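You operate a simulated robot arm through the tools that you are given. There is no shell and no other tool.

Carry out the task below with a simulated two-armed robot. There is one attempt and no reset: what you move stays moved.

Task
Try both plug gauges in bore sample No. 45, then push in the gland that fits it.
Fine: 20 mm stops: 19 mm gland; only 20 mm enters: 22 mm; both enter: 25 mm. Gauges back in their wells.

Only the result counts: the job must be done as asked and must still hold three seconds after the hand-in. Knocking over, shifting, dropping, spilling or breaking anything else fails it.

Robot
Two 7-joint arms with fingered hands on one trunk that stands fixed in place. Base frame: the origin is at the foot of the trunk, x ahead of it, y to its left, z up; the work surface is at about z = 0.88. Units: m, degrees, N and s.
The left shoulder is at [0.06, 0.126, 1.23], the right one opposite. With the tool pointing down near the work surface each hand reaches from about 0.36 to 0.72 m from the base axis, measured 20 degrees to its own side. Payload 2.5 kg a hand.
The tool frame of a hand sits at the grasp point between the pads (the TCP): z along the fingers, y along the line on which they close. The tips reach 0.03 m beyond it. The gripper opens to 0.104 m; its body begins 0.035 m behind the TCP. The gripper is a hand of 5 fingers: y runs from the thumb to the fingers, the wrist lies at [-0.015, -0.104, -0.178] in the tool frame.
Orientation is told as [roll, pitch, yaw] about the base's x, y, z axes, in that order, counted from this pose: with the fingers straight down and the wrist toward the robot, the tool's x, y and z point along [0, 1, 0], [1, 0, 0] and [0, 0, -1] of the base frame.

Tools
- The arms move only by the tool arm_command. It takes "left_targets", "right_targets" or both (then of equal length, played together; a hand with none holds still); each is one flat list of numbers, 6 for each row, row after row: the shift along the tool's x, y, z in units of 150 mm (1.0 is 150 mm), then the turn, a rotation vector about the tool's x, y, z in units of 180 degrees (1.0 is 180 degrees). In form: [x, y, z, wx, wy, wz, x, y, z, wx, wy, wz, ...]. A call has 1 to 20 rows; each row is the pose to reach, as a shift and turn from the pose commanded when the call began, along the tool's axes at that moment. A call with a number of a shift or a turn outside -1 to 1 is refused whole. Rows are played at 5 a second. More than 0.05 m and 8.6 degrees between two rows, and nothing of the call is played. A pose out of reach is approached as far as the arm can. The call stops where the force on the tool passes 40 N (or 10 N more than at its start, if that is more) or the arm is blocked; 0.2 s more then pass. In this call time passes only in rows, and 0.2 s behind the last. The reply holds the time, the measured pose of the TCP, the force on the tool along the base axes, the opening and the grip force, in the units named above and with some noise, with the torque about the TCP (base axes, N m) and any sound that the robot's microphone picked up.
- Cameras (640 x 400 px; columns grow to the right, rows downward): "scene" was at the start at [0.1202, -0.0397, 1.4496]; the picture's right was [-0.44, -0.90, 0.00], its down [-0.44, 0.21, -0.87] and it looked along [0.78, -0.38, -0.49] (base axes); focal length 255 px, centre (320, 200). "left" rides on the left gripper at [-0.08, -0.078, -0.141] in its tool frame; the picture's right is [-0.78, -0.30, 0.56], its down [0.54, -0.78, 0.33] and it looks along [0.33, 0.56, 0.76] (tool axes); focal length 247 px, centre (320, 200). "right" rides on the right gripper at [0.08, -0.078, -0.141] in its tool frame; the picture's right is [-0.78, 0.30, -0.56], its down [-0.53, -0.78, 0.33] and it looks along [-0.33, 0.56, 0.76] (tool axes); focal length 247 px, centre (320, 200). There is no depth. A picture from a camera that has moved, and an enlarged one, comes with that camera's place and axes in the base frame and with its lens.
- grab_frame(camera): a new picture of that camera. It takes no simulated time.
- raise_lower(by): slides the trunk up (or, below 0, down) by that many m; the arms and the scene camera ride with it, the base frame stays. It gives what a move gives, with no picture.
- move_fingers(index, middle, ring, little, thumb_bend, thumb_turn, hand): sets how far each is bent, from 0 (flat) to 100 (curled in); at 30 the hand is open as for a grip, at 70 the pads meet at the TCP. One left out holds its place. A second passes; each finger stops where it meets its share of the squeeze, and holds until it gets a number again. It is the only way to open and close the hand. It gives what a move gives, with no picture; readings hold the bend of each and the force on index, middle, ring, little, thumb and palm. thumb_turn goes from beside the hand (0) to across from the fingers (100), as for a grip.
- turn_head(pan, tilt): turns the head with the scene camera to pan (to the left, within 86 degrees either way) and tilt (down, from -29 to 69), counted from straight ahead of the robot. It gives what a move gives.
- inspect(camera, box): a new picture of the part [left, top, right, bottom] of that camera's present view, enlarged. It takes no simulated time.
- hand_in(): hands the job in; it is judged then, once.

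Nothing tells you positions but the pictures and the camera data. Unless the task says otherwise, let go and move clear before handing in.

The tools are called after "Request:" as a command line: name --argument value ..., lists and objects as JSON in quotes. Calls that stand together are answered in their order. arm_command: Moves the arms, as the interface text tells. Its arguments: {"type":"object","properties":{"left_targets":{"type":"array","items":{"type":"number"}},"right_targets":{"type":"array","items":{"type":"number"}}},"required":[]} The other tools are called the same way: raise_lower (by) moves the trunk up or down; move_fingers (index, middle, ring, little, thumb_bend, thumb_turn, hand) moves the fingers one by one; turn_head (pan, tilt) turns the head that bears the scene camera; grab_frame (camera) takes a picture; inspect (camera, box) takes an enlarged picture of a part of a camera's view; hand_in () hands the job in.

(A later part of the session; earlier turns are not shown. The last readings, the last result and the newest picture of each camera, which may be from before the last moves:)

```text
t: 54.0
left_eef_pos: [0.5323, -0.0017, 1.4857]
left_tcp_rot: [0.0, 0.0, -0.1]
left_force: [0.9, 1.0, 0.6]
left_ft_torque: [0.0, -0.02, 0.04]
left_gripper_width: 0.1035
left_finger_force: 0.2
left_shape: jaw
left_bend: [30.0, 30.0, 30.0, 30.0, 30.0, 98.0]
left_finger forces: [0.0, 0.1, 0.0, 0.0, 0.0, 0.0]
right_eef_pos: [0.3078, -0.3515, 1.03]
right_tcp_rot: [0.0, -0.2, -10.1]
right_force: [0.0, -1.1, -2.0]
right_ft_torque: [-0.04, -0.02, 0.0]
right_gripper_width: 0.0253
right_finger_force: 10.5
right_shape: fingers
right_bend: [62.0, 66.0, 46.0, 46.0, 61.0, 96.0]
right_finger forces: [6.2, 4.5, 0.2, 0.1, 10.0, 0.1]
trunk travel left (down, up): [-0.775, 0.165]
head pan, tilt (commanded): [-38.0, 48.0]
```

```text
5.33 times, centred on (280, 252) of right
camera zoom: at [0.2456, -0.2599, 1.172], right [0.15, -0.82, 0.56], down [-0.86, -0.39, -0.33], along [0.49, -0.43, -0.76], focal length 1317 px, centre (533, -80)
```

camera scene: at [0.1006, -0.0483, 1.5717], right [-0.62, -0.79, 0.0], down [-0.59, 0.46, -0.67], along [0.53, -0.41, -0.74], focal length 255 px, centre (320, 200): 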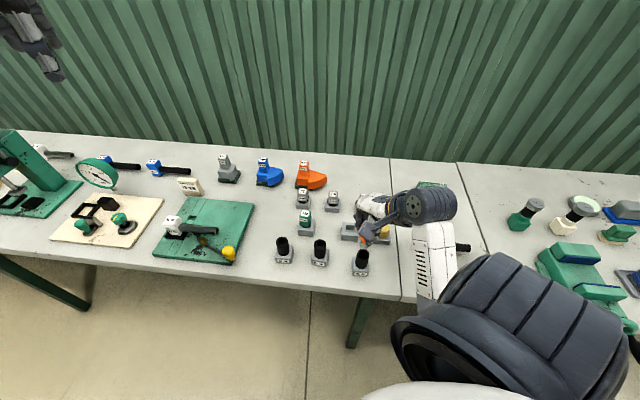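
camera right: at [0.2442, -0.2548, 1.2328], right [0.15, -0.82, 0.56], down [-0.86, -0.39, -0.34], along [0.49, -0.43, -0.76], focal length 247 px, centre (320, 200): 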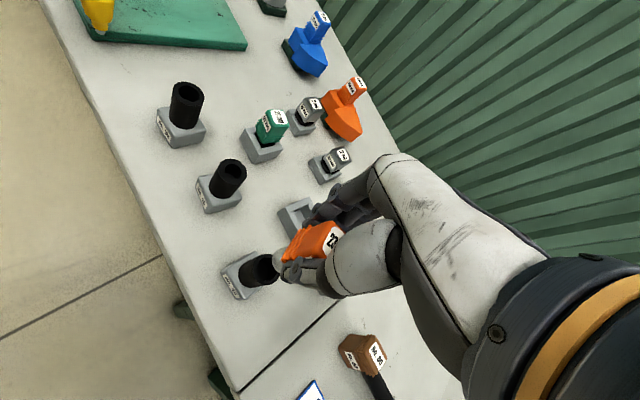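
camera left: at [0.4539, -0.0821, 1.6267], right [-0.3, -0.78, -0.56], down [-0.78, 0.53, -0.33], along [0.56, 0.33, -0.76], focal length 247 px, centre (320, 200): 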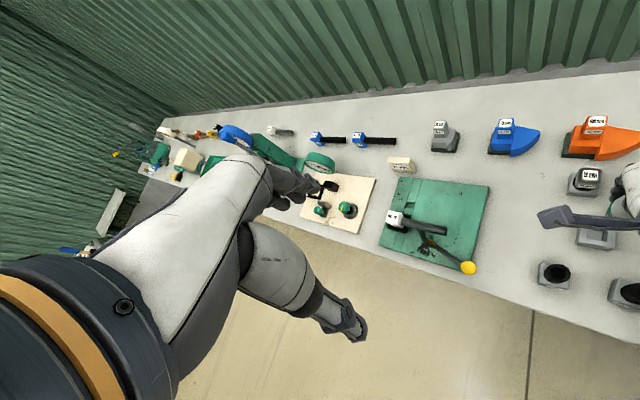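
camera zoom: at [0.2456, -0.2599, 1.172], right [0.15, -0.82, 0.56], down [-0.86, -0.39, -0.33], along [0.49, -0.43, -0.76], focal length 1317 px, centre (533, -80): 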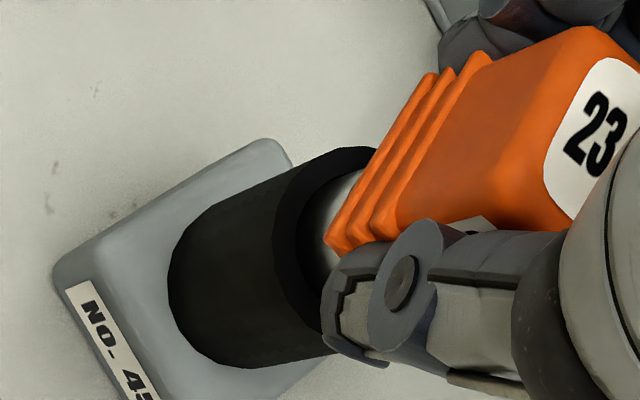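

The 23 mm plug is clearly inside the bore. I continue lowering with a tiny -y relief.

Request:
arm_command --right_targets '[-0.003, 0, 0.013, 0, 0, 0, -0.003, 0, 0.026, 0, 0, 0, -0.003, 0, 0.04, 0, 0, 0, -0.003, 0, 0.055, 0, 0, 0]'

```text
t: 55.0
left_eef_pos: [0.5311, -0.0029, 1.4862]
left_tcp_rot: [0.1, 0.1, 0.0]
left_force: [-0.2, -1.1, 0.1]
left_ft_torque: [-0.05, 0.0, 0.01]
left_gripper_width: 0.1034
left_finger_force: 0.1
left_shape: jaw
left_bend: [30.0, 30.0, 30.0, 30.0, 30.0, 98.0]
left_finger forces: [0.0, 0.0, 0.0, 0.1, 0.1, 0.0]
right_eef_pos: [0.3093, -0.3526, 1.0218]
right_tcp_rot: [0.0, -0.2, -10.1]
right_force: [0.8, -0.2, -2.5]
right_ft_torque: [0.0, 0.01, 0.02]
right_gripper_width: 0.025
right_finger_force: 9.9
right_shape: fingers
right_bend: [62.0, 66.0, 46.0, 46.0, 61.0, 96.0]
right_finger forces: [6.2, 4.3, 0.0, 0.0, 9.9, 0.1]
trunk travel left (down, up): [-0.775, 0.165]
head pan, tilt (commanded): [-38.0, 48.0]
```

No resistance at all. I go the remaining way until the shoulder meets the tube.

Request:
arm_command --right_targets '[0, 0, 0.015, 0, 0, 0, 0, 0, 0.03, 0, 0, 0, 0, 0, 0.045, 0, 0, 0, 0, 0, 0.06, 0, 0, 0, 0, 0, 0.073, 0, 0, 0]'

Request:
inspect --camera "right" --box '[240, 215, 320, 290]'

Request:
inspect --camera "scene" --box '[340, 215, 400, 280]'

```text
t: 56.2
left_eef_pos: [0.5315, -0.0007, 1.4867]
left_tcp_rot: [0.1, 0.1, 0.0]
left_force: [0.8, -0.1, -0.1]
left_ft_torque: [-0.01, 0.02, 0.0]
left_gripper_width: 0.1037
left_finger_force: 0.0
left_shape: jaw
left_bend: [30.0, 30.0, 30.0, 30.0, 30.0, 98.0]
left_finger forces: [0.0, 0.0, 0.0, 0.1, 0.0, 0.0]
right_eef_pos: [0.3109, -0.3529, 1.0127]
right_tcp_rot: [0.0, -0.4, -10.1]
right_force: [1.1, 1.8, 5.9]
right_ft_torque: [0.05, 0.03, 0.01]
right_gripper_width: 0.0252
right_finger_force: 11.0
right_shape: fingers
right_bend: [63.0, 66.0, 46.0, 46.0, 61.0, 95.0]
right_finger forces: [6.1, 4.5, 0.0, 0.0, 10.8, 0.0]
trunk travel left (down, up): [-0.775, 0.165]
head pan, tilt (commanded): [-38.0, 48.0]
```

```text
5.33 times, centred on (280, 252) of right
camera zoom: at [0.2454, -0.2601, 1.1543], right [0.15, -0.82, 0.56], down [-0.86, -0.39, -0.34], along [0.49, -0.43, -0.76], focal length 1317 px, centre (533, -80)
```

zoom: 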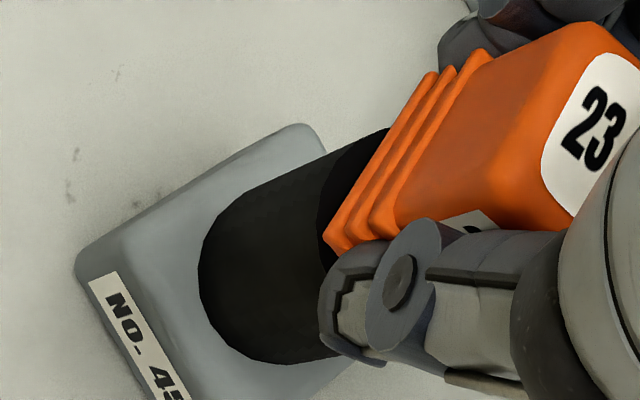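

```text
6.15 times, centred on (370, 248) of scene
camera zoom: at [0.1005, -0.0478, 1.5718], right [-0.62, -0.79, 0.0], down [-0.59, 0.46, -0.67], along [0.53, -0.41, -0.74], focal length 1568 px, centre (12, -92)
```

zoom: 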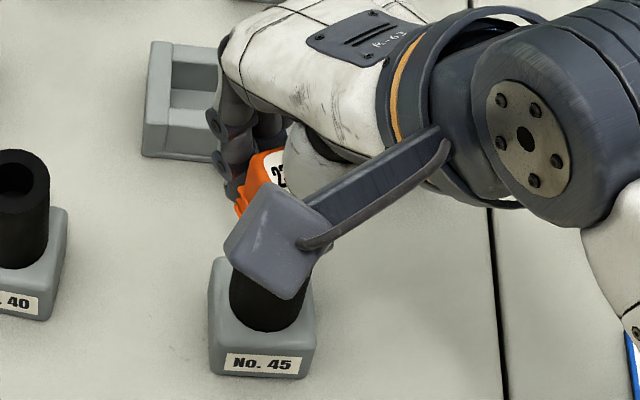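

The 23 mm gauge also enters fully, so both enter and the 25 mm gland is the one. I draw the orange gauge out straight up.

Request:
arm_command --right_targets '[0, 0, -0.03, 0, 0, 0, 0, 0, -0.08, 0, 0, 0, 0, 0, -0.15, 0, 0, 0, 0, 0, -0.22, 0, 0, 0, 0, 0, -0.3, 0, 0, 0, 0, 0, -0.41, 0, 0, 0, 0, 0, -0.54, 0, 0, 0, 0, 0, -0.67, 0, 0, 0]'

Request:
inspect --camera "scene" --box '[340, 205, 400, 280]'

Request:
inspect --camera "right" --box '[220, 215, 320, 305]'

```text
t: 58.0
left_eef_pos: [0.5324, -0.0024, 1.4865]
left_tcp_rot: [0.0, -0.1, 0.0]
left_force: [0.8, -0.6, -0.5]
left_ft_torque: [0.01, 0.0, 0.0]
left_gripper_width: 0.1035
left_finger_force: 0.1
left_shape: jaw
left_bend: [30.0, 30.0, 30.0, 30.0, 30.0, 98.0]
left_finger forces: [0.0, 0.0, 0.1, 0.0, 0.0, 0.0]
right_eef_pos: [0.3091, -0.3534, 1.1117]
right_tcp_rot: [0.0, -0.1, -10.0]
right_force: [-0.3, -1.2, -2.0]
right_ft_torque: [-0.01, 0.0, 0.02]
right_gripper_width: 0.0254
right_finger_force: 9.9
right_shape: fingers
right_bend: [62.0, 66.0, 46.0, 46.0, 61.0, 96.0]
right_finger forces: [6.1, 3.7, 0.0, 0.1, 9.9, 0.0]
trunk travel left (down, up): [-0.775, 0.165]
head pan, tilt (commanded): [-38.0, 48.0]
```

```text
5.33 times, centred on (370, 242) of scene
camera zoom: at [0.1009, -0.0486, 1.5716], right [-0.62, -0.79, 0.0], down [-0.59, 0.46, -0.67], along [0.53, -0.41, -0.74], focal length 1359 px, centre (53, -27)
```

zoom: 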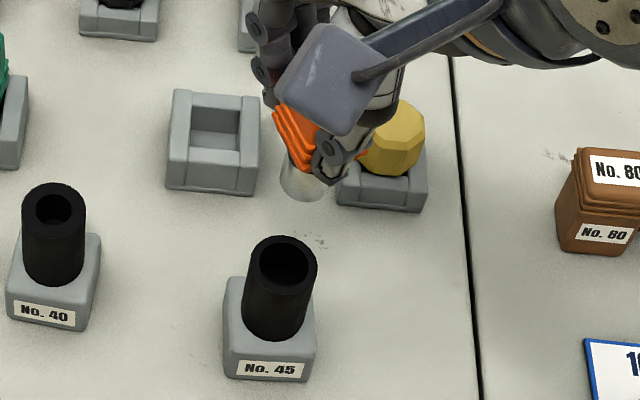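

```text
4.44 times, centred on (270, 260) of right
camera zoom: at [0.2452, -0.2613, 1.2543], right [0.15, -0.82, 0.56], down [-0.86, -0.39, -0.33], along [0.49, -0.43, -0.76], focal length 1098 px, centre (542, -67)
```

zoom: 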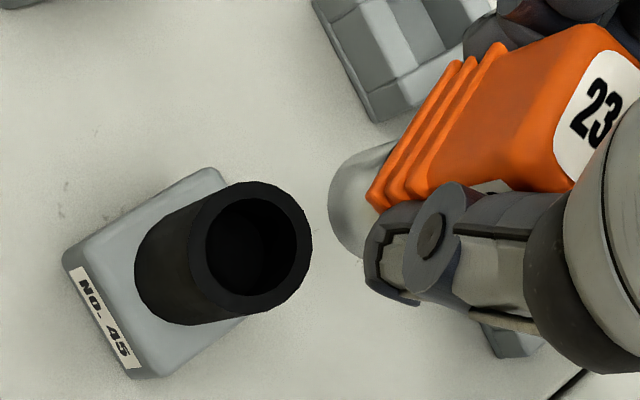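

Sample and gauge are fine. I carry the orange gauge back over its well while turning the hand back to yaw -45.

Request:
arm_command --right_targets '[-0.052, 0.155, 0, 0, 0, 0.0389, -0.104, 0.311, 0, 0, 0, 0.0778, -0.157, 0.466, 0, 0, 0, 0.1167, -0.209, 0.622, 0.08, 0, 0, 0.1556, -0.261, 0.777, 0.158, 0, 0, 0.1944]'

Request:
inspect --camera "right" --box '[210, 235, 290, 305]'

Request:
grab_frame --camera "scene"

```text
t: 59.2
left_eef_pos: [0.533, -0.0025, 1.4861]
left_tcp_rot: [0.0, 0.0, 0.0]
left_force: [0.1, -0.7, 0.2]
left_ft_torque: [-0.02, 0.03, -0.01]
left_gripper_width: 0.1037
left_finger_force: 0.1
left_shape: jaw
left_bend: [30.0, 30.0, 30.0, 30.0, 30.0, 98.0]
left_finger forces: [0.0, 0.0, 0.1, 0.0, 0.0, 0.1]
right_eef_pos: [0.4164, -0.4139, 1.0871]
right_tcp_rot: [0.0, -0.1, -45.2]
right_force: [0.4, -1.0, -2.1]
right_ft_torque: [-0.03, -0.01, 0.01]
right_gripper_width: 0.0251
right_finger_force: 10.0
right_shape: fingers
right_bend: [62.0, 66.0, 46.0, 46.0, 61.0, 96.0]
right_finger forces: [6.0, 3.7, 0.1, 0.0, 10.0, 0.1]
trunk travel left (down, up): [-0.775, 0.165]
head pan, tilt (commanded): [-38.0, 48.0]
```

```text
5.71 times, centred on (250, 270) of right
camera zoom: at [0.4184, -0.3023, 1.2293], right [-0.34, -0.76, 0.56], down [-0.93, 0.17, -0.33], along [0.16, -0.63, -0.76], focal length 1411 px, centre (720, -200)
```

zoom: 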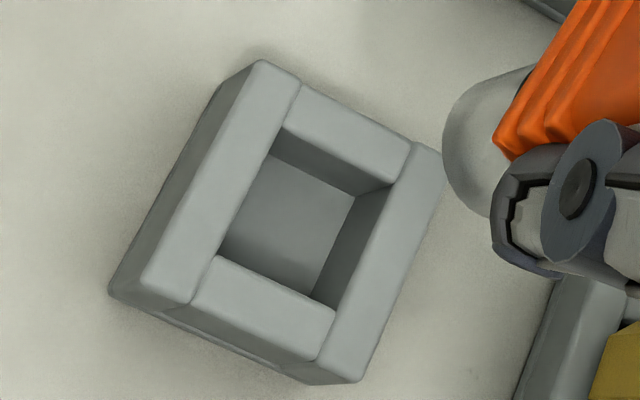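

```text
taken
camera scene: at [0.1017, -0.0487, 1.5716], right [-0.62, -0.79, 0.0], down [-0.59, 0.46, -0.67], along [0.53, -0.41, -0.74], focal length 255 px, centre (320, 200)
```

scene: 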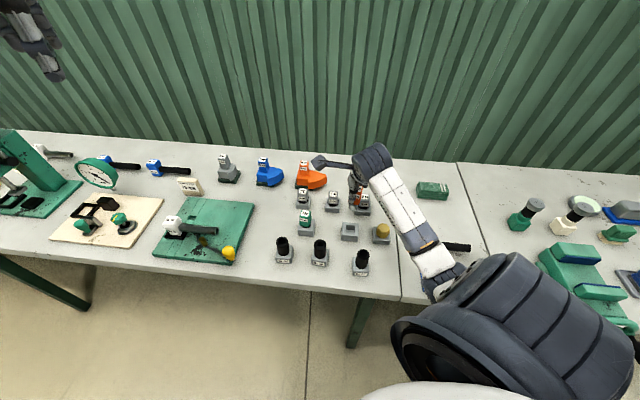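

The elbow is in a better place now. Compared with my reference picture the hand is about 2 mm off, so I correct and lower until the tip is just above the well.

Request:
arm_command --right_targets '[0.004, -0.0147, 0.14, 0, 0, 0, 0.004, -0.0147, 0.28, 0, 0, 0, 0.004, -0.0147, 0.42, 0, 0, 0, 0.004, -0.0147, 0.55, 0, 0, 0]'

Request:
inspect --camera "right" --box '[250, 210, 340, 300]'

Request:
inspect --camera "scene" --box '[320, 180, 400, 260]'

```text
t: 60.2
left_eef_pos: [0.5319, -0.0031, 1.4861]
left_tcp_rot: [0.0, -0.1, 0.0]
left_force: [1.2, 1.0, -0.5]
left_ft_torque: [0.01, 0.02, 0.0]
left_gripper_width: 0.1036
left_finger_force: 0.2
left_shape: jaw
left_bend: [30.0, 30.0, 30.0, 30.0, 30.0, 98.0]
left_finger forces: [0.0, 0.0, 0.0, 0.1, 0.0, 0.0]
right_eef_pos: [0.4159, -0.4106, 1.0057]
right_tcp_rot: [0.0, -0.2, -45.1]
right_force: [0.3, -0.2, -2.8]
right_ft_torque: [-0.01, -0.03, 0.06]
right_gripper_width: 0.0255
right_finger_force: 9.6
right_shape: fingers
right_bend: [62.0, 66.0, 46.0, 46.0, 61.0, 96.0]
right_finger forces: [6.1, 3.7, 0.0, 0.0, 9.9, 0.0]
trunk travel left (down, up): [-0.775, 0.165]
head pan, tilt (commanded): [-38.0, 48.0]
```

```text
4.44 times, centred on (295, 255) of right
camera zoom: at [0.4171, -0.2986, 1.1481], right [-0.34, -0.76, 0.56], down [-0.93, 0.17, -0.34], along [0.16, -0.63, -0.76], focal length 1098 px, centre (431, -44)
```

zoom: 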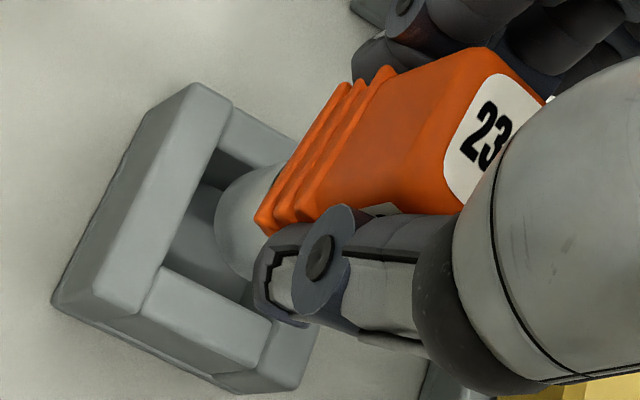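

```text
5.00 times, centred on (360, 220) of scene
camera zoom: at [0.1011, -0.0487, 1.5716], right [-0.62, -0.79, 0.0], down [-0.59, 0.46, -0.67], along [0.53, -0.41, -0.74], focal length 1274 px, centre (120, 100)
```

zoom: 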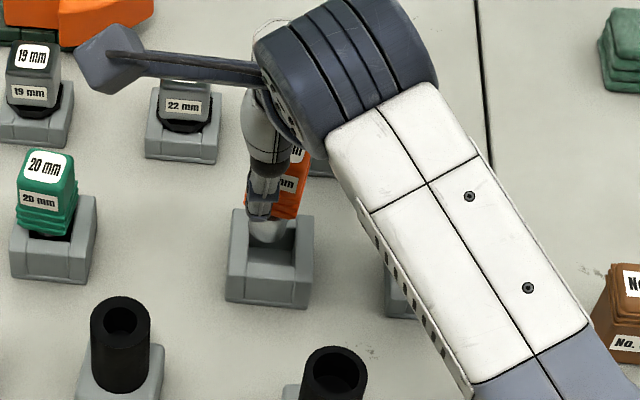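

Plug and recess line up within about a millimetre. I nudge 1 mm toward the fingers' side and lower into the well, watching the side force.

Request:
arm_command --right_targets '[0, 0.0067, 0.05, 0, 0, 0, 0, 0.0067, 0.1, 0, 0, 0, 0, 0.0067, 0.15, 0, 0, 0]'

```text
t: 61.0
left_eef_pos: [0.5319, -0.0029, 1.4854]
left_tcp_rot: [-0.1, 0.0, 0.1]
left_force: [0.0, 0.8, 0.0]
left_ft_torque: [0.0, -0.01, 0.02]
left_gripper_width: 0.1038
left_finger_force: 0.0
left_shape: jaw
left_bend: [30.0, 30.0, 30.0, 30.0, 30.0, 98.0]
left_finger forces: [0.2, 0.0, 0.0, 0.1, 0.0, 0.0]
right_eef_pos: [0.4157, -0.4119, 0.9824]
right_tcp_rot: [0.1, -0.1, -45.1]
right_force: [-0.3, 0.1, -1.6]
right_ft_torque: [-0.02, 0.0, 0.02]
right_gripper_width: 0.0252
right_finger_force: 9.6
right_shape: fingers
right_bend: [62.0, 66.0, 46.0, 46.0, 61.0, 96.0]
right_finger forces: [6.1, 3.8, 0.1, 0.1, 9.9, 0.0]
trunk travel left (down, up): [-0.775, 0.165]
head pan, tilt (commanded): [-38.0, 48.0]
```

The plug is inside the recess without touching. I continue down toward the floor of the well.

Request:
arm_command --right_targets '[0, 0, 0.04, 0, 0, 0, 0, 0, 0.08, 0, 0, 0, 0, 0, 0.12, 0, 0, 0, 0, 0, 0.14, 0, 0, 0]'

```text
t: 62.0
left_eef_pos: [0.5324, -0.0022, 1.4853]
left_tcp_rot: [-0.1, 0.0, 0.1]
left_force: [0.7, 0.5, 1.2]
left_ft_torque: [0.03, -0.01, -0.03]
left_gripper_width: 0.1036
left_finger_force: 0.2
left_shape: jaw
left_bend: [30.0, 30.0, 30.0, 30.0, 30.0, 98.0]
left_finger forces: [0.0, 0.0, 0.0, 0.1, 0.0, 0.0]
right_eef_pos: [0.4178, -0.4121, 0.9631]
right_tcp_rot: [0.0, -0.2, -45.1]
right_force: [1.9, -4.3, 0.0]
right_ft_torque: [-0.23, -0.17, -0.02]
right_gripper_width: 0.0256
right_finger_force: 11.1
right_shape: fingers
right_bend: [62.0, 65.0, 46.0, 46.0, 61.0, 96.0]
right_finger forces: [7.2, 6.1, 0.0, 0.0, 8.2, 0.1]
trunk travel left (down, up): [-0.775, 0.165]
head pan, tilt (commanded): [-38.0, 48.0]
```

The plug touches the near wall low in the well. I shift toward the finger side by about 2.5 mm, as with the green one, to relieve it.

Request:
arm_command --right_targets '[-0.003, 0.006, 0, 0, 0, 0, -0.005, 0.012, 0, 0, 0, 0, -0.006, 0.018, 0, 0, 0, 0]'

```text
t: 62.8
left_eef_pos: [0.5321, -0.0014, 1.4855]
left_tcp_rot: [0.0, 0.1, 0.0]
left_force: [-0.5, -0.5, 0.7]
left_ft_torque: [0.02, -0.02, -0.01]
left_gripper_width: 0.1038
left_finger_force: 0.1
left_shape: jaw
left_bend: [30.0, 30.0, 30.0, 30.0, 30.0, 98.0]
left_finger forces: [0.2, 0.2, 0.0, 0.1, 0.0, 0.0]
right_eef_pos: [0.417, -0.4135, 0.9609]
right_tcp_rot: [0.1, 0.0, -45.1]
right_force: [-0.8, 0.1, -2.1]
right_ft_torque: [-0.01, 0.01, -0.01]
right_gripper_width: 0.0253
right_finger_force: 9.5
right_shape: fingers
right_bend: [62.0, 65.0, 46.0, 46.0, 61.0, 96.0]
right_finger forces: [5.4, 4.2, 0.0, 0.0, 9.7, 0.1]
trunk travel left (down, up): [-0.775, 0.165]
head pan, tilt (commanded): [-38.0, 48.0]
```

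Free again. I lower the last few millimetres until the weight comes off.

Request:
arm_command --right_targets '[0, 0.002, 0.007, 0, 0, 0, 0, 0.002, 0.014, 0, 0, 0, 0, 0.002, 0.02, 0, 0, 0]'

```text
t: 63.6
left_eef_pos: [0.531, -0.0015, 1.4852]
left_tcp_rot: [0.0, 0.0, -0.1]
left_force: [0.6, 0.8, 0.5]
left_ft_torque: [0.03, 0.0, 0.02]
left_gripper_width: 0.1035
left_finger_force: 0.0
left_shape: jaw
left_bend: [30.0, 30.0, 30.0, 30.0, 30.0, 98.0]
left_finger forces: [0.0, 0.1, 0.0, 0.1, 0.0, 0.1]
right_eef_pos: [0.417, -0.4135, 0.9597]
right_tcp_rot: [0.1, -0.1, -45.1]
right_force: [0.2, -0.5, -3.9]
right_ft_torque: [-0.02, -0.02, 0.01]
right_gripper_width: 0.0254
right_finger_force: 9.8
right_shape: fingers
right_bend: [62.0, 65.0, 46.0, 46.0, 61.0, 96.0]
right_finger forces: [5.6, 4.1, 0.0, 0.0, 9.7, 0.0]
trunk travel left (down, up): [-0.775, 0.165]
head pan, tilt (commanded): [-38.0, 48.0]
```

Still hanging; I lower a little more.

Request:
arm_command --right_targets '[0, 0, 0.007, 0, 0, 0, 0, 0, 0.014, 0, 0, 0]'

```text
t: 64.2
left_eef_pos: [0.5313, -0.0034, 1.4863]
left_tcp_rot: [-0.1, -0.1, -0.1]
left_force: [-0.4, -0.7, -0.7]
left_ft_torque: [-0.01, 0.02, -0.02]
left_gripper_width: 0.1037
left_finger_force: 0.2
left_shape: jaw
left_bend: [30.0, 30.0, 30.0, 30.0, 30.0, 98.0]
left_finger forces: [0.0, 0.1, 0.0, 0.0, 0.1, 0.0]
right_eef_pos: [0.4185, -0.4126, 0.9594]
right_tcp_rot: [0.1, -0.3, -45.1]
right_force: [0.9, 0.5, 2.5]
right_ft_torque: [0.01, 0.03, 0.01]
right_gripper_width: 0.0253
right_finger_force: 10.5
right_shape: fingers
right_bend: [62.0, 66.0, 46.0, 46.0, 61.0, 96.0]
right_finger forces: [5.6, 4.2, 0.0, 0.1, 10.2, 0.0]
trunk travel left (down, up): [-0.775, 0.165]
head pan, tilt (commanded): [-38.0, 48.0]
```

It now sits on the well floor. I open the fingers to release it.

Request:
move_fingers --hand "right" --index 54 --middle 54 --thumb_bend 54

Request:
move_fingers --hand "right" --index 46 --middle 46 --thumb_bend 46

Request:
inspect --camera "right" --box '[240, 170, 360, 300]'

```text
t: 65.2
left_eef_pos: [0.5319, -0.0024, 1.4847]
left_tcp_rot: [0.0, 0.0, 0.0]
left_force: [1.1, 0.0, 0.4]
left_ft_torque: [-0.02, -0.03, -0.01]
left_gripper_width: 0.1041
left_finger_force: 0.0
left_shape: jaw
left_bend: [30.0, 30.0, 30.0, 30.0, 30.0, 98.0]
left_finger forces: [0.0, 0.0, 0.0, 0.1, 0.0, 0.0]
right_eef_pos: [0.4177, -0.4136, 0.9576]
right_tcp_rot: [0.1, -0.2, -45.1]
right_force: [0.7, 0.1, 1.0]
right_ft_torque: [0.01, -0.02, -0.01]
right_gripper_width: 0.0411
right_finger_force: 0.1
right_shape: fingers
right_bend: [54.0, 54.0, 46.0, 46.0, 54.0, 97.0]
right_finger forces: [0.0, 0.0, 0.1, 0.0, 0.0, 0.1]
trunk travel left (down, up): [-0.775, 0.165]
head pan, tilt (commanded): [-38.0, 48.0]
```

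```text
t: 66.2
left_eef_pos: [0.5308, -0.0018, 1.4849]
left_tcp_rot: [0.0, 0.0, 0.0]
left_force: [-0.7, 0.0, 0.4]
left_ft_torque: [0.03, 0.0, 0.02]
left_gripper_width: 0.1035
left_finger_force: 0.1
left_shape: jaw
left_bend: [30.0, 30.0, 30.0, 30.0, 30.0, 98.0]
left_finger forces: [0.0, 0.1, 0.0, 0.0, 0.0, 0.0]
right_eef_pos: [0.4172, -0.4118, 0.956]
right_tcp_rot: [0.1, -0.2, -45.1]
right_force: [0.0, -0.3, -0.7]
right_ft_torque: [0.02, 0.01, 0.0]
right_gripper_width: 0.0619
right_finger_force: 0.1
right_shape: fingers
right_bend: [46.0, 46.0, 46.0, 46.0, 46.0, 97.0]
right_finger forces: [0.1, 0.0, 0.0, 0.0, 0.1, 0.1]
trunk travel left (down, up): [-0.775, 0.165]
head pan, tilt (commanded): [-38.0, 48.0]
```

```text
3.08 times, centred on (300, 235) of right
camera zoom: at [0.4184, -0.3016, 1.0994], right [-0.34, -0.76, 0.56], down [-0.93, 0.17, -0.34], along [0.16, -0.63, -0.76], focal length 760 px, centre (382, 92)
```

zoom: 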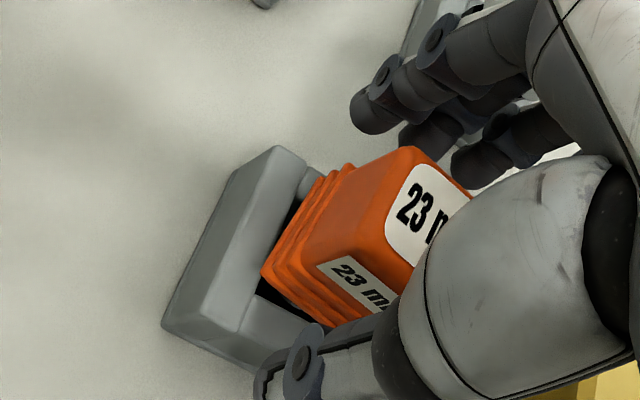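

The orange gauge stands in its well, released. I lift straight up and look.

Request:
arm_command --right_targets '[0, 0, -0.1, 0, 0, 0, 0, 0, -0.2, 0, 0, 0, 0, 0, -0.35, 0, 0, 0, 0, 0, -0.55, 0, 0, 0, 0, 0, -0.75, 0, 0, 0]'

Request:
grab_frame --camera "right"

Request:
inspect --camera "right" --box '[240, 240, 300, 290]'

Request:
inspect --camera "scene" --box '[270, 170, 410, 290]'

```text
t: 67.4
left_eef_pos: [0.5324, -0.0023, 1.4858]
left_tcp_rot: [0.0, 0.0, 0.0]
left_force: [-0.1, -0.3, 0.3]
left_ft_torque: [0.02, -0.03, 0.0]
left_gripper_width: 0.1039
left_finger_force: 0.0
left_shape: jaw
left_bend: [30.0, 30.0, 30.0, 30.0, 30.0, 98.0]
left_finger forces: [0.1, 0.0, 0.0, 0.0, 0.1, 0.1]
right_eef_pos: [0.4164, -0.4124, 1.0685]
right_tcp_rot: [0.0, 0.0, -45.1]
right_force: [0.5, 0.0, -0.5]
right_ft_torque: [-0.02, 0.0, -0.01]
right_gripper_width: 0.0623
right_finger_force: 0.0
right_shape: fingers
right_bend: [46.0, 46.0, 46.0, 46.0, 46.0, 97.0]
right_finger forces: [0.0, 0.0, 0.0, 0.0, 0.0, 0.0]
trunk travel left (down, up): [-0.775, 0.165]
head pan, tilt (commanded): [-38.0, 48.0]
```

```text
taken
camera right: at [0.4166, -0.3012, 1.2105], right [-0.34, -0.76, 0.56], down [-0.93, 0.17, -0.33], along [0.16, -0.63, -0.76], focal length 247 px, centre (320, 200)
```

right: 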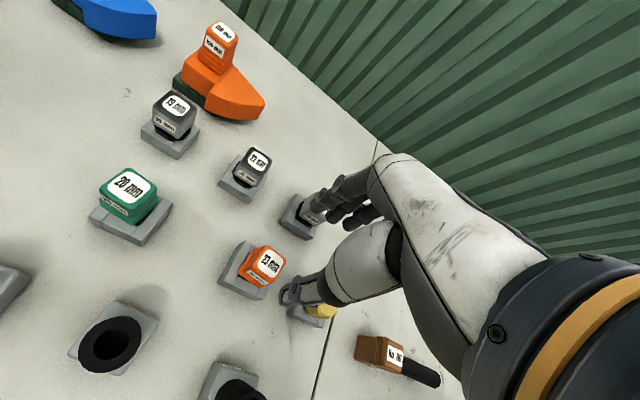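

```text
8.00 times, centred on (270, 265) of right
camera zoom: at [0.4166, -0.3012, 1.2105], right [-0.34, -0.76, 0.56], down [-0.93, 0.17, -0.33], along [0.16, -0.63, -0.76], focal length 1976 px, centre (720, -320)
```

zoom: 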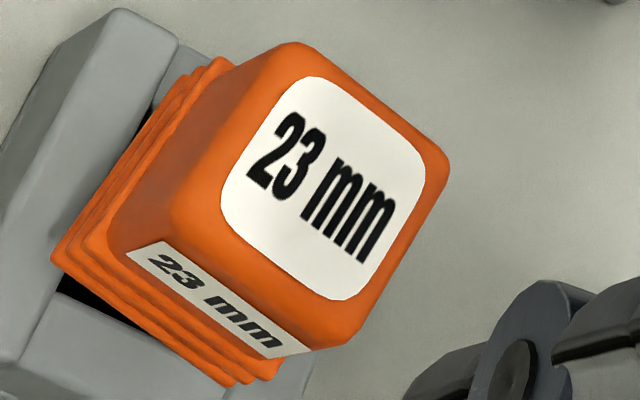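

```text
3.33 times, centred on (340, 230) of scene
camera zoom: at [0.1008, -0.0483, 1.5716], right [-0.62, -0.79, 0.0], down [-0.59, 0.46, -0.67], along [0.53, -0.41, -0.74], focal length 849 px, centre (253, 100)
```

zoom: 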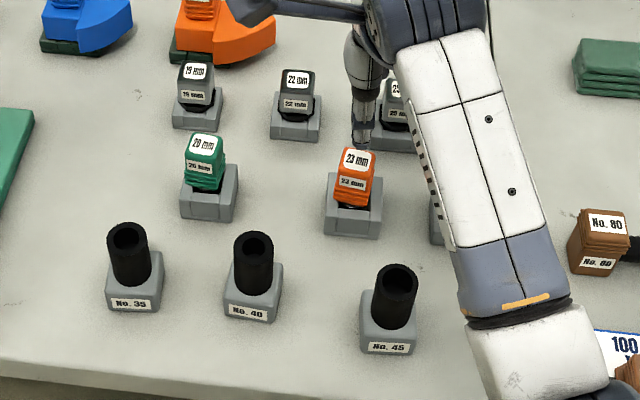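

Both gauges are back in their wells. I now move the hand over the 25 mm gland, staying high.

Request:
arm_command --right_targets '[-0.057, 0.172, 0, 0, 0, 0, -0.114, 0.344, 0, 0, 0, 0, -0.17, 0.516, 0, 0, 0, 0, -0.227, 0.687, 0, 0, 0, 0]'

Request:
grab_frame --camera "right"

Request:
inspect --camera "right" --box '[230, 230, 310, 300]'

Request:
inspect --camera "scene" --box '[320, 150, 420, 250]'

```text
t: 68.4
left_eef_pos: [0.5313, -0.003, 1.4867]
left_tcp_rot: [0.0, -0.1, -0.1]
left_force: [-0.3, 0.2, -0.4]
left_ft_torque: [0.04, 0.02, -0.03]
left_gripper_width: 0.104
left_finger_force: 0.0
left_shape: jaw
left_bend: [30.0, 30.0, 30.0, 30.0, 30.0, 98.0]
left_finger forces: [0.0, 0.0, 0.0, 0.0, 0.0, 0.0]
right_eef_pos: [0.4661, -0.5134, 1.0702]
right_tcp_rot: [0.1, -0.2, -45.1]
right_force: [-0.3, -0.5, -0.5]
right_ft_torque: [0.03, 0.02, -0.02]
right_gripper_width: 0.0618
right_finger_force: 0.0
right_shape: fingers
right_bend: [46.0, 46.0, 46.0, 46.0, 46.0, 97.0]
right_finger forces: [0.1, 0.0, 0.1, 0.1, 0.0, 0.0]
trunk travel left (down, up): [-0.775, 0.165]
head pan, tilt (commanded): [-38.0, 48.0]
```

```text
taken
camera right: at [0.4672, -0.3999, 1.2113], right [-0.34, -0.76, 0.56], down [-0.93, 0.17, -0.34], along [0.16, -0.63, -0.76], focal length 247 px, centre (320, 200)
```

right: 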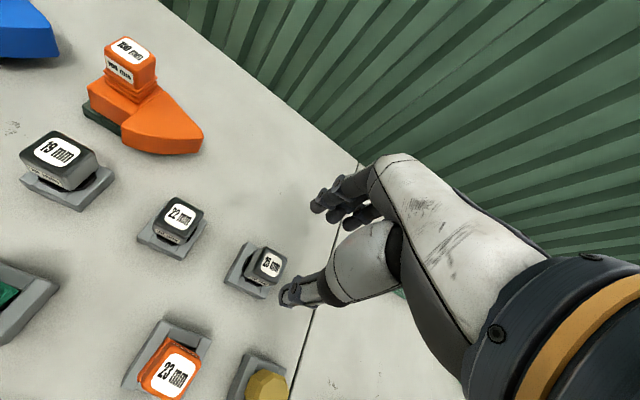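

```text
5.71 times, centred on (270, 265) of right
camera zoom: at [0.4672, -0.3999, 1.2113], right [-0.34, -0.76, 0.56], down [-0.93, 0.17, -0.34], along [0.16, -0.63, -0.76], focal length 1411 px, centre (606, -171)
```

zoom: 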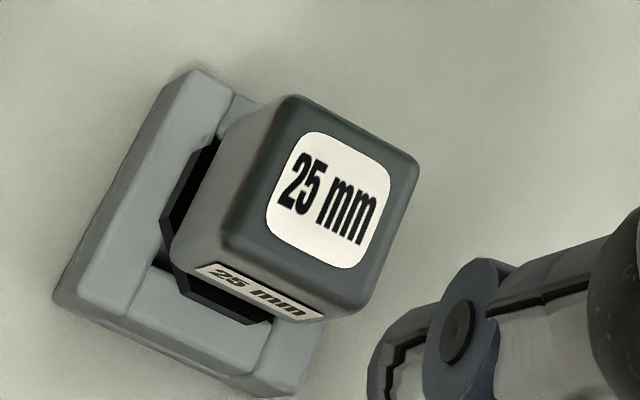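

```text
4.00 times, centred on (370, 200) of scene
camera zoom: at [0.101, -0.0487, 1.5716], right [-0.62, -0.79, 0.0], down [-0.59, 0.46, -0.67], along [0.53, -0.41, -0.74], focal length 1019 px, centre (120, 200)
```

zoom: 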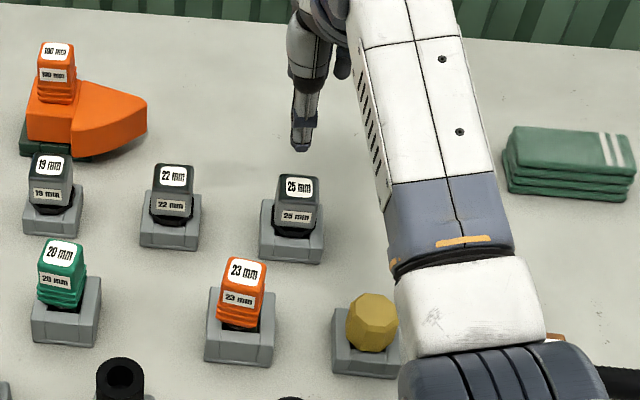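

The 25 mm gland has a block handle with a black collar below; its top is near (0.463, -0.521, 0.946), lower than the gauges. I zoom in to see its shape in detail.

Request:
inspect --camera "scene" --box '[380, 185, 406, 220]'

Request:
inspect --camera "right" --box '[220, 235, 300, 305]'

Request:
inspect --camera "scene" --box '[345, 180, 405, 230]'

```text
11.43 times, centred on (393, 202) of scene
camera zoom: at [0.101, -0.0487, 1.5716], right [-0.62, -0.79, 0.0], down [-0.59, 0.46, -0.67], along [0.53, -0.41, -0.74], focal length 2911 px, centre (-514, 171)
```

zoom: 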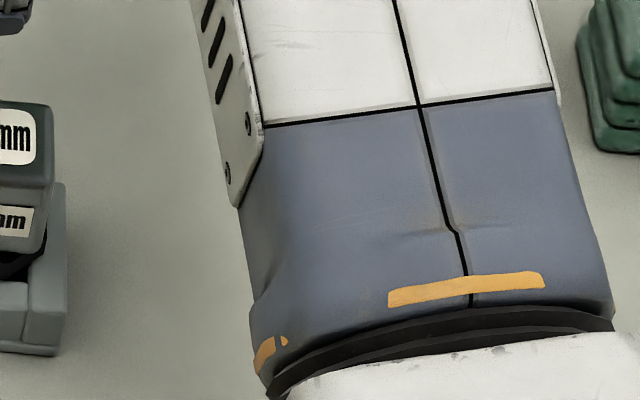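

```text
5.71 times, centred on (260, 270) of right
camera zoom: at [0.4672, -0.3999, 1.2113], right [-0.34, -0.76, 0.56], down [-0.93, 0.17, -0.34], along [0.16, -0.63, -0.76], focal length 1411 px, centre (663, -200)
```

zoom: 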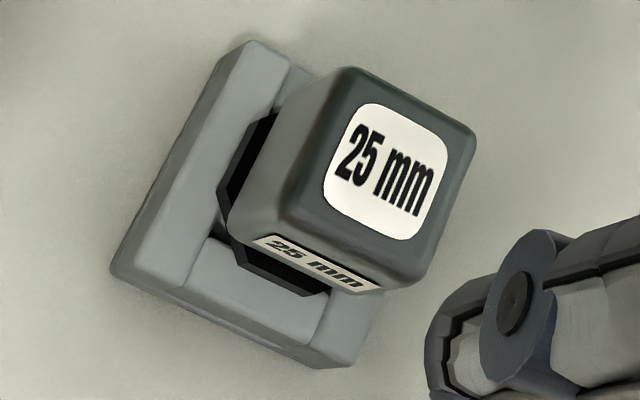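

```text
8.00 times, centred on (375, 205) of scene
camera zoom: at [0.101, -0.0487, 1.5716], right [-0.62, -0.79, 0.0], down [-0.59, 0.46, -0.67], along [0.53, -0.41, -0.74], focal length 2038 px, centre (-120, 160)
```

zoom: 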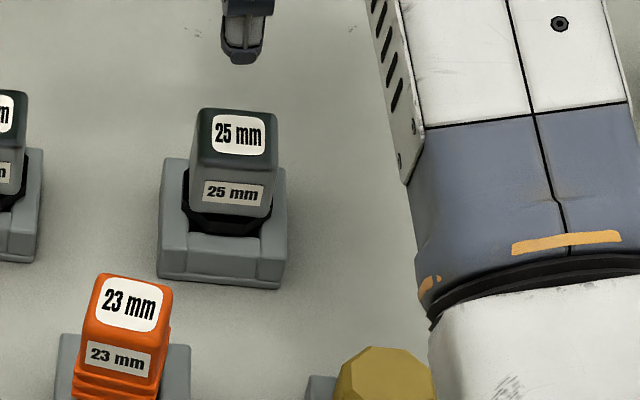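

The gland's handle is about 31 mm wide and spans roughly z 0.916 to 0.948 above a slightly wider black flange. I correct the position (about 6 mm in tool x, 5 mm in tool y) and lower to just above it.

Request:
arm_command --right_targets '[-0.02, 0.018, 0.06, 0, 0, 0, -0.04, 0.035, 0.16, 0, 0, 0, -0.04, 0.035, 0.26, 0, 0, 0, -0.04, 0.035, 0.35, 0, 0, 0]'

Request:
inspect --camera "right" --box '[240, 170, 360, 310]'

Request:
inspect --camera "scene" --box '[330, 150, 410, 230]'

```text
t: 69.4
left_eef_pos: [0.5306, -0.0004, 1.4864]
left_tcp_rot: [0.0, 0.0, 0.0]
left_force: [0.0, 0.5, 0.0]
left_ft_torque: [-0.02, -0.04, 0.01]
left_gripper_width: 0.1035
left_finger_force: 0.1
left_shape: jaw
left_bend: [30.0, 30.0, 30.0, 30.0, 30.0, 98.0]
left_finger forces: [0.0, 0.0, 0.1, 0.0, 0.0, 0.0]
right_eef_pos: [0.4652, -0.5191, 1.0167]
right_tcp_rot: [0.1, -0.2, -45.1]
right_force: [0.3, 0.4, 0.4]
right_ft_torque: [0.03, 0.01, -0.05]
right_gripper_width: 0.062
right_finger_force: 0.2
right_shape: fingers
right_bend: [46.0, 46.0, 46.0, 46.0, 46.0, 97.0]
right_finger forces: [0.1, 0.0, 0.0, 0.0, 0.1, 0.0]
trunk travel left (down, up): [-0.775, 0.165]
head pan, tilt (commanded): [-38.0, 48.0]
```

```text
2.86 times, centred on (300, 240) of right
camera zoom: at [0.4664, -0.4072, 1.1598], right [-0.34, -0.76, 0.56], down [-0.93, 0.17, -0.34], along [0.16, -0.63, -0.76], focal length 706 px, centre (377, 86)
```

zoom: 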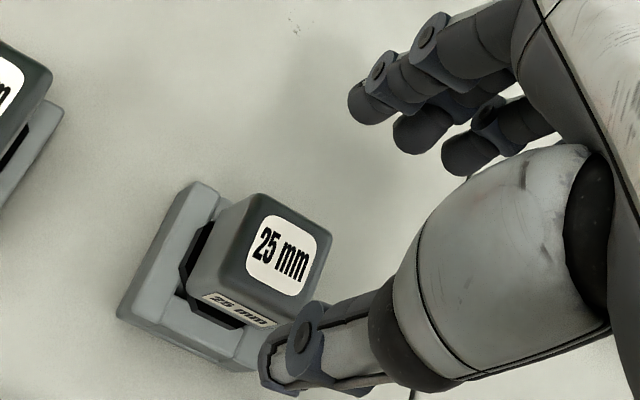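

```text
5.00 times, centred on (370, 190) of scene
camera zoom: at [0.1008, -0.0485, 1.5716], right [-0.62, -0.79, 0.0], down [-0.59, 0.46, -0.67], along [0.53, -0.41, -0.74], focal length 1274 px, centre (70, 250)
```

zoom: 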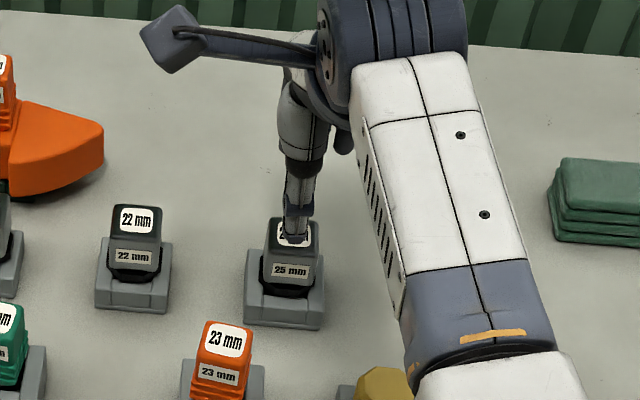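

The handle is now centred relative to the hand just as the gauges were. I lower to the gripping height.

Request:
arm_command --right_targets '[0, 0, 0.1, 0, 0, 0, 0, 0, 0.2, 0, 0, 0, 0, 0, 0.3, 0, 0, 0, 0, 0, 0.38, 0, 0, 0, 0, 0, 0.447, 0, 0, 0]'

Request:
inspect --camera "right" --box '[240, 170, 360, 310]'

Request:
inspect --camera "scene" --box '[330, 150, 410, 230]'

```text
t: 70.6
left_eef_pos: [0.5314, -0.0016, 1.4859]
left_tcp_rot: [0.0, -0.1, 0.0]
left_force: [0.4, -0.6, 0.6]
left_ft_torque: [0.0, 0.02, 0.03]
left_gripper_width: 0.1036
left_finger_force: 0.1
left_shape: jaw
left_bend: [30.0, 30.0, 30.0, 30.0, 30.0, 98.0]
left_finger forces: [0.1, 0.0, 0.1, 0.1, 0.0, 0.0]
right_eef_pos: [0.4654, -0.5187, 0.9504]
right_tcp_rot: [0.1, -0.1, -45.0]
right_force: [-0.2, -0.4, -1.4]
right_ft_torque: [-0.03, 0.01, 0.01]
right_gripper_width: 0.0623
right_finger_force: 0.0
right_shape: fingers
right_bend: [46.0, 46.0, 46.0, 46.0, 46.0, 97.0]
right_finger forces: [0.0, 0.1, 0.0, 0.0, 0.0, 0.0]
trunk travel left (down, up): [-0.775, 0.165]
head pan, tilt (commanded): [-38.0, 48.0]
```

```text
2.86 times, centred on (300, 240) of right
camera zoom: at [0.4657, -0.4067, 1.0922], right [-0.34, -0.76, 0.56], down [-0.93, 0.17, -0.34], along [0.16, -0.63, -0.76], focal length 706 px, centre (377, 86)
```

zoom: 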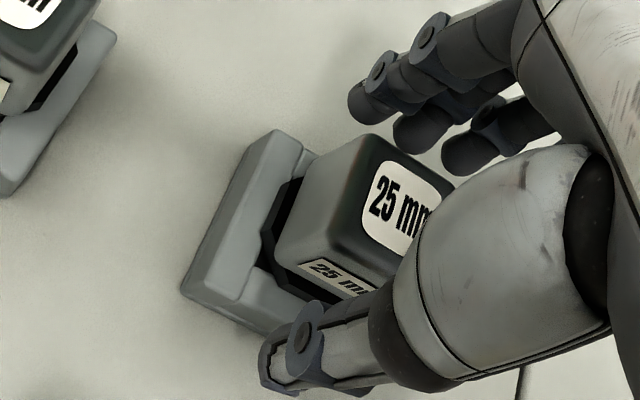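

```text
5.00 times, centred on (370, 190) of scene
camera zoom: at [0.1009, -0.0485, 1.5716], right [-0.62, -0.79, 0.0], down [-0.59, 0.46, -0.67], along [0.53, -0.41, -0.74], focal length 1274 px, centre (70, 250)
```

zoom: 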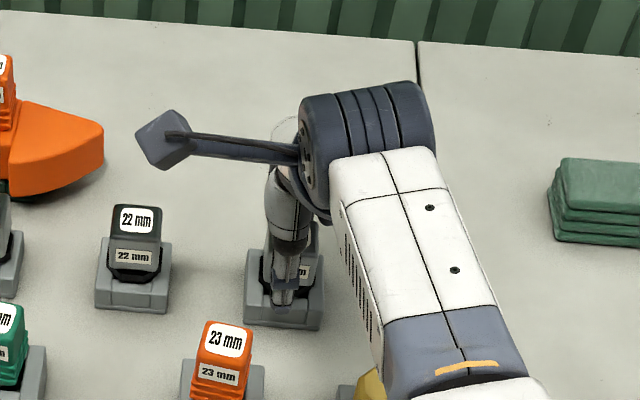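

Fingers straddle the gland handle with space on both sides. I close in two steps.

Request:
move_fingers --hand "right" --index 54 --middle 54 --thumb_bend 54

Request:
inspect --camera "right" --box '[240, 170, 360, 310]'

```text
t: 71.6
left_eef_pos: [0.5304, -0.0015, 1.4857]
left_tcp_rot: [0.0, 0.0, -0.1]
left_force: [0.9, 0.8, 0.4]
left_ft_torque: [-0.01, 0.01, -0.01]
left_gripper_width: 0.1036
left_finger_force: 0.0
left_shape: jaw
left_bend: [30.0, 30.0, 30.0, 30.0, 30.0, 98.0]
left_finger forces: [0.0, 0.0, 0.0, 0.1, 0.0, 0.1]
right_eef_pos: [0.4642, -0.5184, 0.9513]
right_tcp_rot: [0.1, -0.3, -45.1]
right_force: [0.4, -0.6, -0.2]
right_ft_torque: [0.01, 0.01, -0.02]
right_gripper_width: 0.0425
right_finger_force: 0.0
right_shape: fingers
right_bend: [54.0, 54.0, 46.0, 46.0, 54.0, 97.0]
right_finger forces: [0.0, 0.0, 0.1, 0.0, 0.0, 0.1]
trunk travel left (down, up): [-0.775, 0.165]
head pan, tilt (commanded): [-38.0, 48.0]
```

```text
2.86 times, centred on (300, 240) of right
camera zoom: at [0.4656, -0.4067, 1.0924], right [-0.34, -0.76, 0.56], down [-0.93, 0.17, -0.34], along [0.16, -0.63, -0.76], focal length 706 px, centre (377, 86)
```

zoom: 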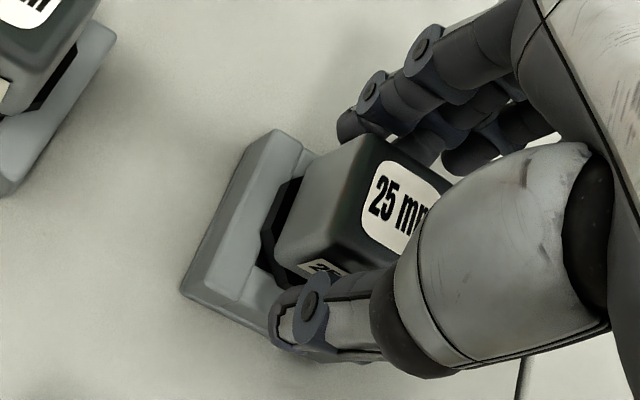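

Both sides are close to the faces and evenly spaced. I close to grip.

Request:
move_fingers --hand "right" --index 70 --middle 70 --thumb_bend 70

Request:
inspect --camera "right" --box '[240, 170, 360, 310]'

```text
t: 72.6
left_eef_pos: [0.5315, -0.0017, 1.4857]
left_tcp_rot: [0.1, 0.0, 0.0]
left_force: [-0.4, 0.0, 0.4]
left_ft_torque: [0.0, -0.01, 0.01]
left_gripper_width: 0.104
left_finger_force: 0.2
left_shape: jaw
left_bend: [30.0, 30.0, 30.0, 30.0, 30.0, 98.0]
left_finger forces: [0.1, 0.0, 0.0, 0.0, 0.0, 0.1]
right_eef_pos: [0.4648, -0.5187, 0.9505]
right_tcp_rot: [0.1, -0.3, -45.1]
right_force: [0.2, -0.8, 0.5]
right_ft_torque: [-0.04, -0.01, 0.01]
right_gripper_width: 0.0292
right_finger_force: 11.4
right_shape: fingers
right_bend: [61.0, 64.0, 46.0, 46.0, 59.0, 96.0]
right_finger forces: [6.4, 5.7, 0.0, 0.1, 11.4, 0.0]
trunk travel left (down, up): [-0.775, 0.165]
head pan, tilt (commanded): [-38.0, 48.0]
```

```text
2.86 times, centred on (300, 240) of right
camera zoom: at [0.4656, -0.4068, 1.0923], right [-0.34, -0.76, 0.56], down [-0.93, 0.17, -0.34], along [0.16, -0.63, -0.76], focal length 706 px, centre (377, 86)
```

zoom: 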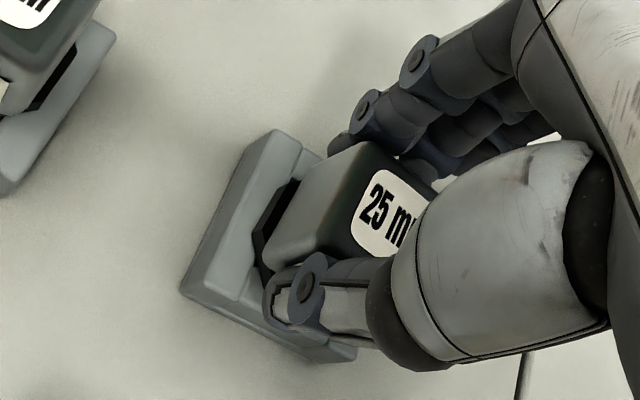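

The gland handle is gripped with almost no side load. I lift it slowly.

Request:
arm_command --right_targets '[0, 0, -0.03, 0, 0, 0, 0, 0, -0.07, 0, 0, 0, 0, 0, -0.13, 0, 0, 0, 0, 0, -0.2, 0, 0, 0, 0, 0, -0.3, 0, 0, 0, 0, 0, -0.42, 0, 0, 0, 0, 0, -0.56, 0, 0, 0, 0, 0, -0.7, 0, 0, 0, 0, 0, -0.85, 0, 0, 0, 0, 0, -1.0, 0, 0, 0]'

Request:
inspect --camera "right" --box '[220, 170, 360, 310]'

Request:
inspect --camera "scene" --box '[330, 130, 430, 230]'

```text
t: 74.8
left_eef_pos: [0.5322, -0.0014, 1.4857]
left_tcp_rot: [0.0, 0.0, 0.0]
left_force: [0.2, -0.3, 0.8]
left_ft_torque: [0.01, -0.02, 0.0]
left_gripper_width: 0.1038
left_finger_force: 0.1
left_shape: jaw
left_bend: [30.0, 30.0, 30.0, 30.0, 30.0, 98.0]
left_finger forces: [0.0, 0.0, 0.1, 0.0, 0.0, 0.0]
right_eef_pos: [0.4646, -0.5182, 1.101]
right_tcp_rot: [0.1, -0.2, -45.1]
right_force: [-0.2, -0.7, -2.0]
right_ft_torque: [-0.04, 0.01, 0.03]
right_gripper_width: 0.0293
right_finger_force: 11.0
right_shape: fingers
right_bend: [61.0, 64.0, 46.0, 46.0, 59.0, 96.0]
right_finger forces: [6.2, 5.3, 0.0, 0.1, 11.6, 0.0]
trunk travel left (down, up): [-0.775, 0.165]
head pan, tilt (commanded): [-38.0, 48.0]
```

```text
2.86 times, centred on (290, 240) of right
camera zoom: at [0.4655, -0.4071, 1.2429], right [-0.34, -0.76, 0.56], down [-0.93, 0.17, -0.34], along [0.16, -0.63, -0.76], focal length 706 px, centre (406, 86)
```

zoom: 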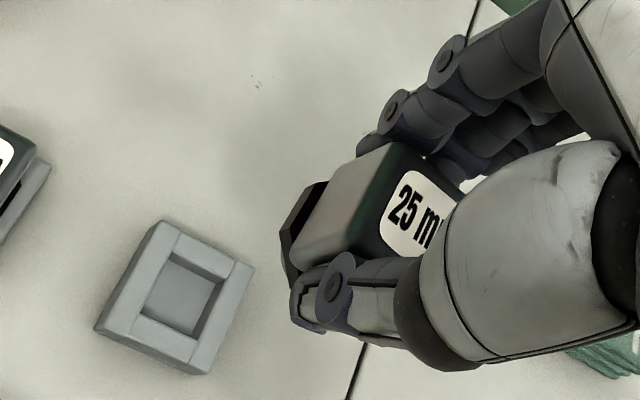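

```text
4.00 times, centred on (380, 180) of scene
camera zoom: at [0.1008, -0.0484, 1.5716], right [-0.62, -0.79, 0.0], down [-0.59, 0.46, -0.67], along [0.53, -0.41, -0.74], focal length 1019 px, centre (80, 280)
```

zoom: 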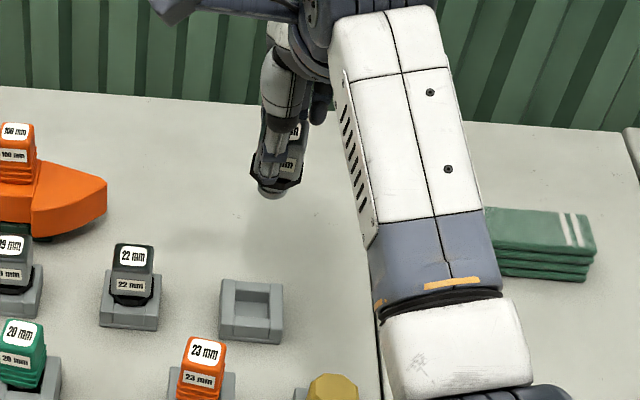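

The gland is out, weighing about 0.2 kg. I zoom in to see what its lower end looks like.

Request:
inspect --camera "scene" --box '[385, 155, 415, 185]'

Request:
inspect --camera "right" --box '[270, 210, 340, 280]'

```text
13.33 times, centred on (400, 170) of scene
camera zoom: at [0.1008, -0.0484, 1.5716], right [-0.62, -0.79, 0.0], down [-0.59, 0.46, -0.67], along [0.53, -0.41, -0.74], focal length 3397 px, centre (-747, 600)
```

zoom: 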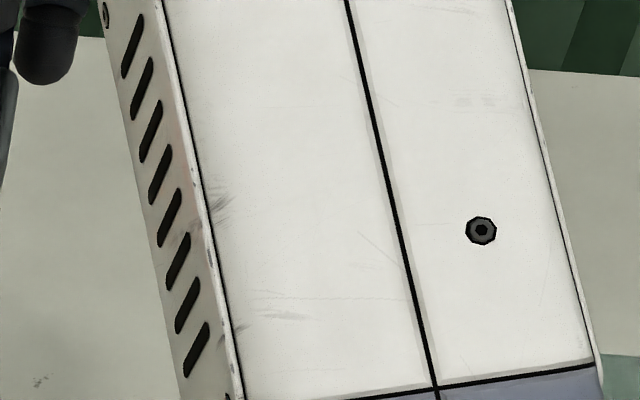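

```text
5.71 times, centred on (305, 245) of right
camera zoom: at [0.4655, -0.4071, 1.2429], right [-0.34, -0.76, 0.56], down [-0.93, 0.17, -0.34], along [0.16, -0.63, -0.76], focal length 1411 px, centre (406, -57)
```

zoom: 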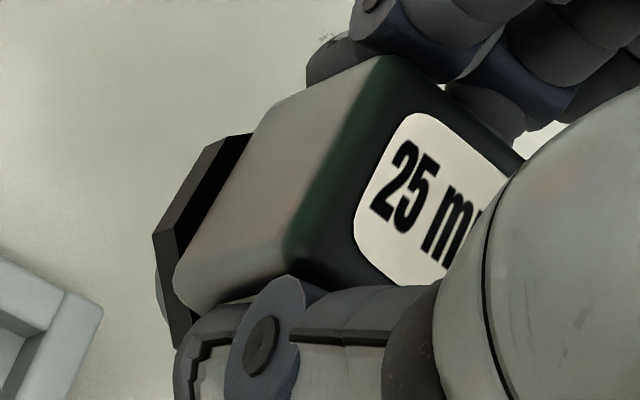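

Request:
inspect --camera "scene" --box '[352, 155, 387, 190]'

```text
11.43 times, centred on (370, 172) of scene
camera zoom: at [0.1008, -0.0484, 1.5716], right [-0.62, -0.79, 0.0], down [-0.59, 0.46, -0.67], along [0.53, -0.41, -0.74], focal length 2911 px, centre (-246, 514)
```

zoom: 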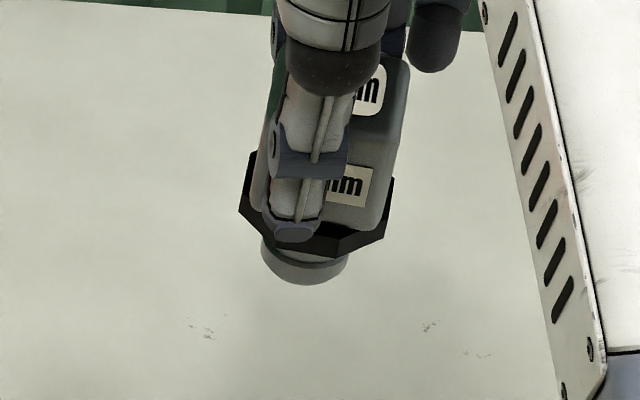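

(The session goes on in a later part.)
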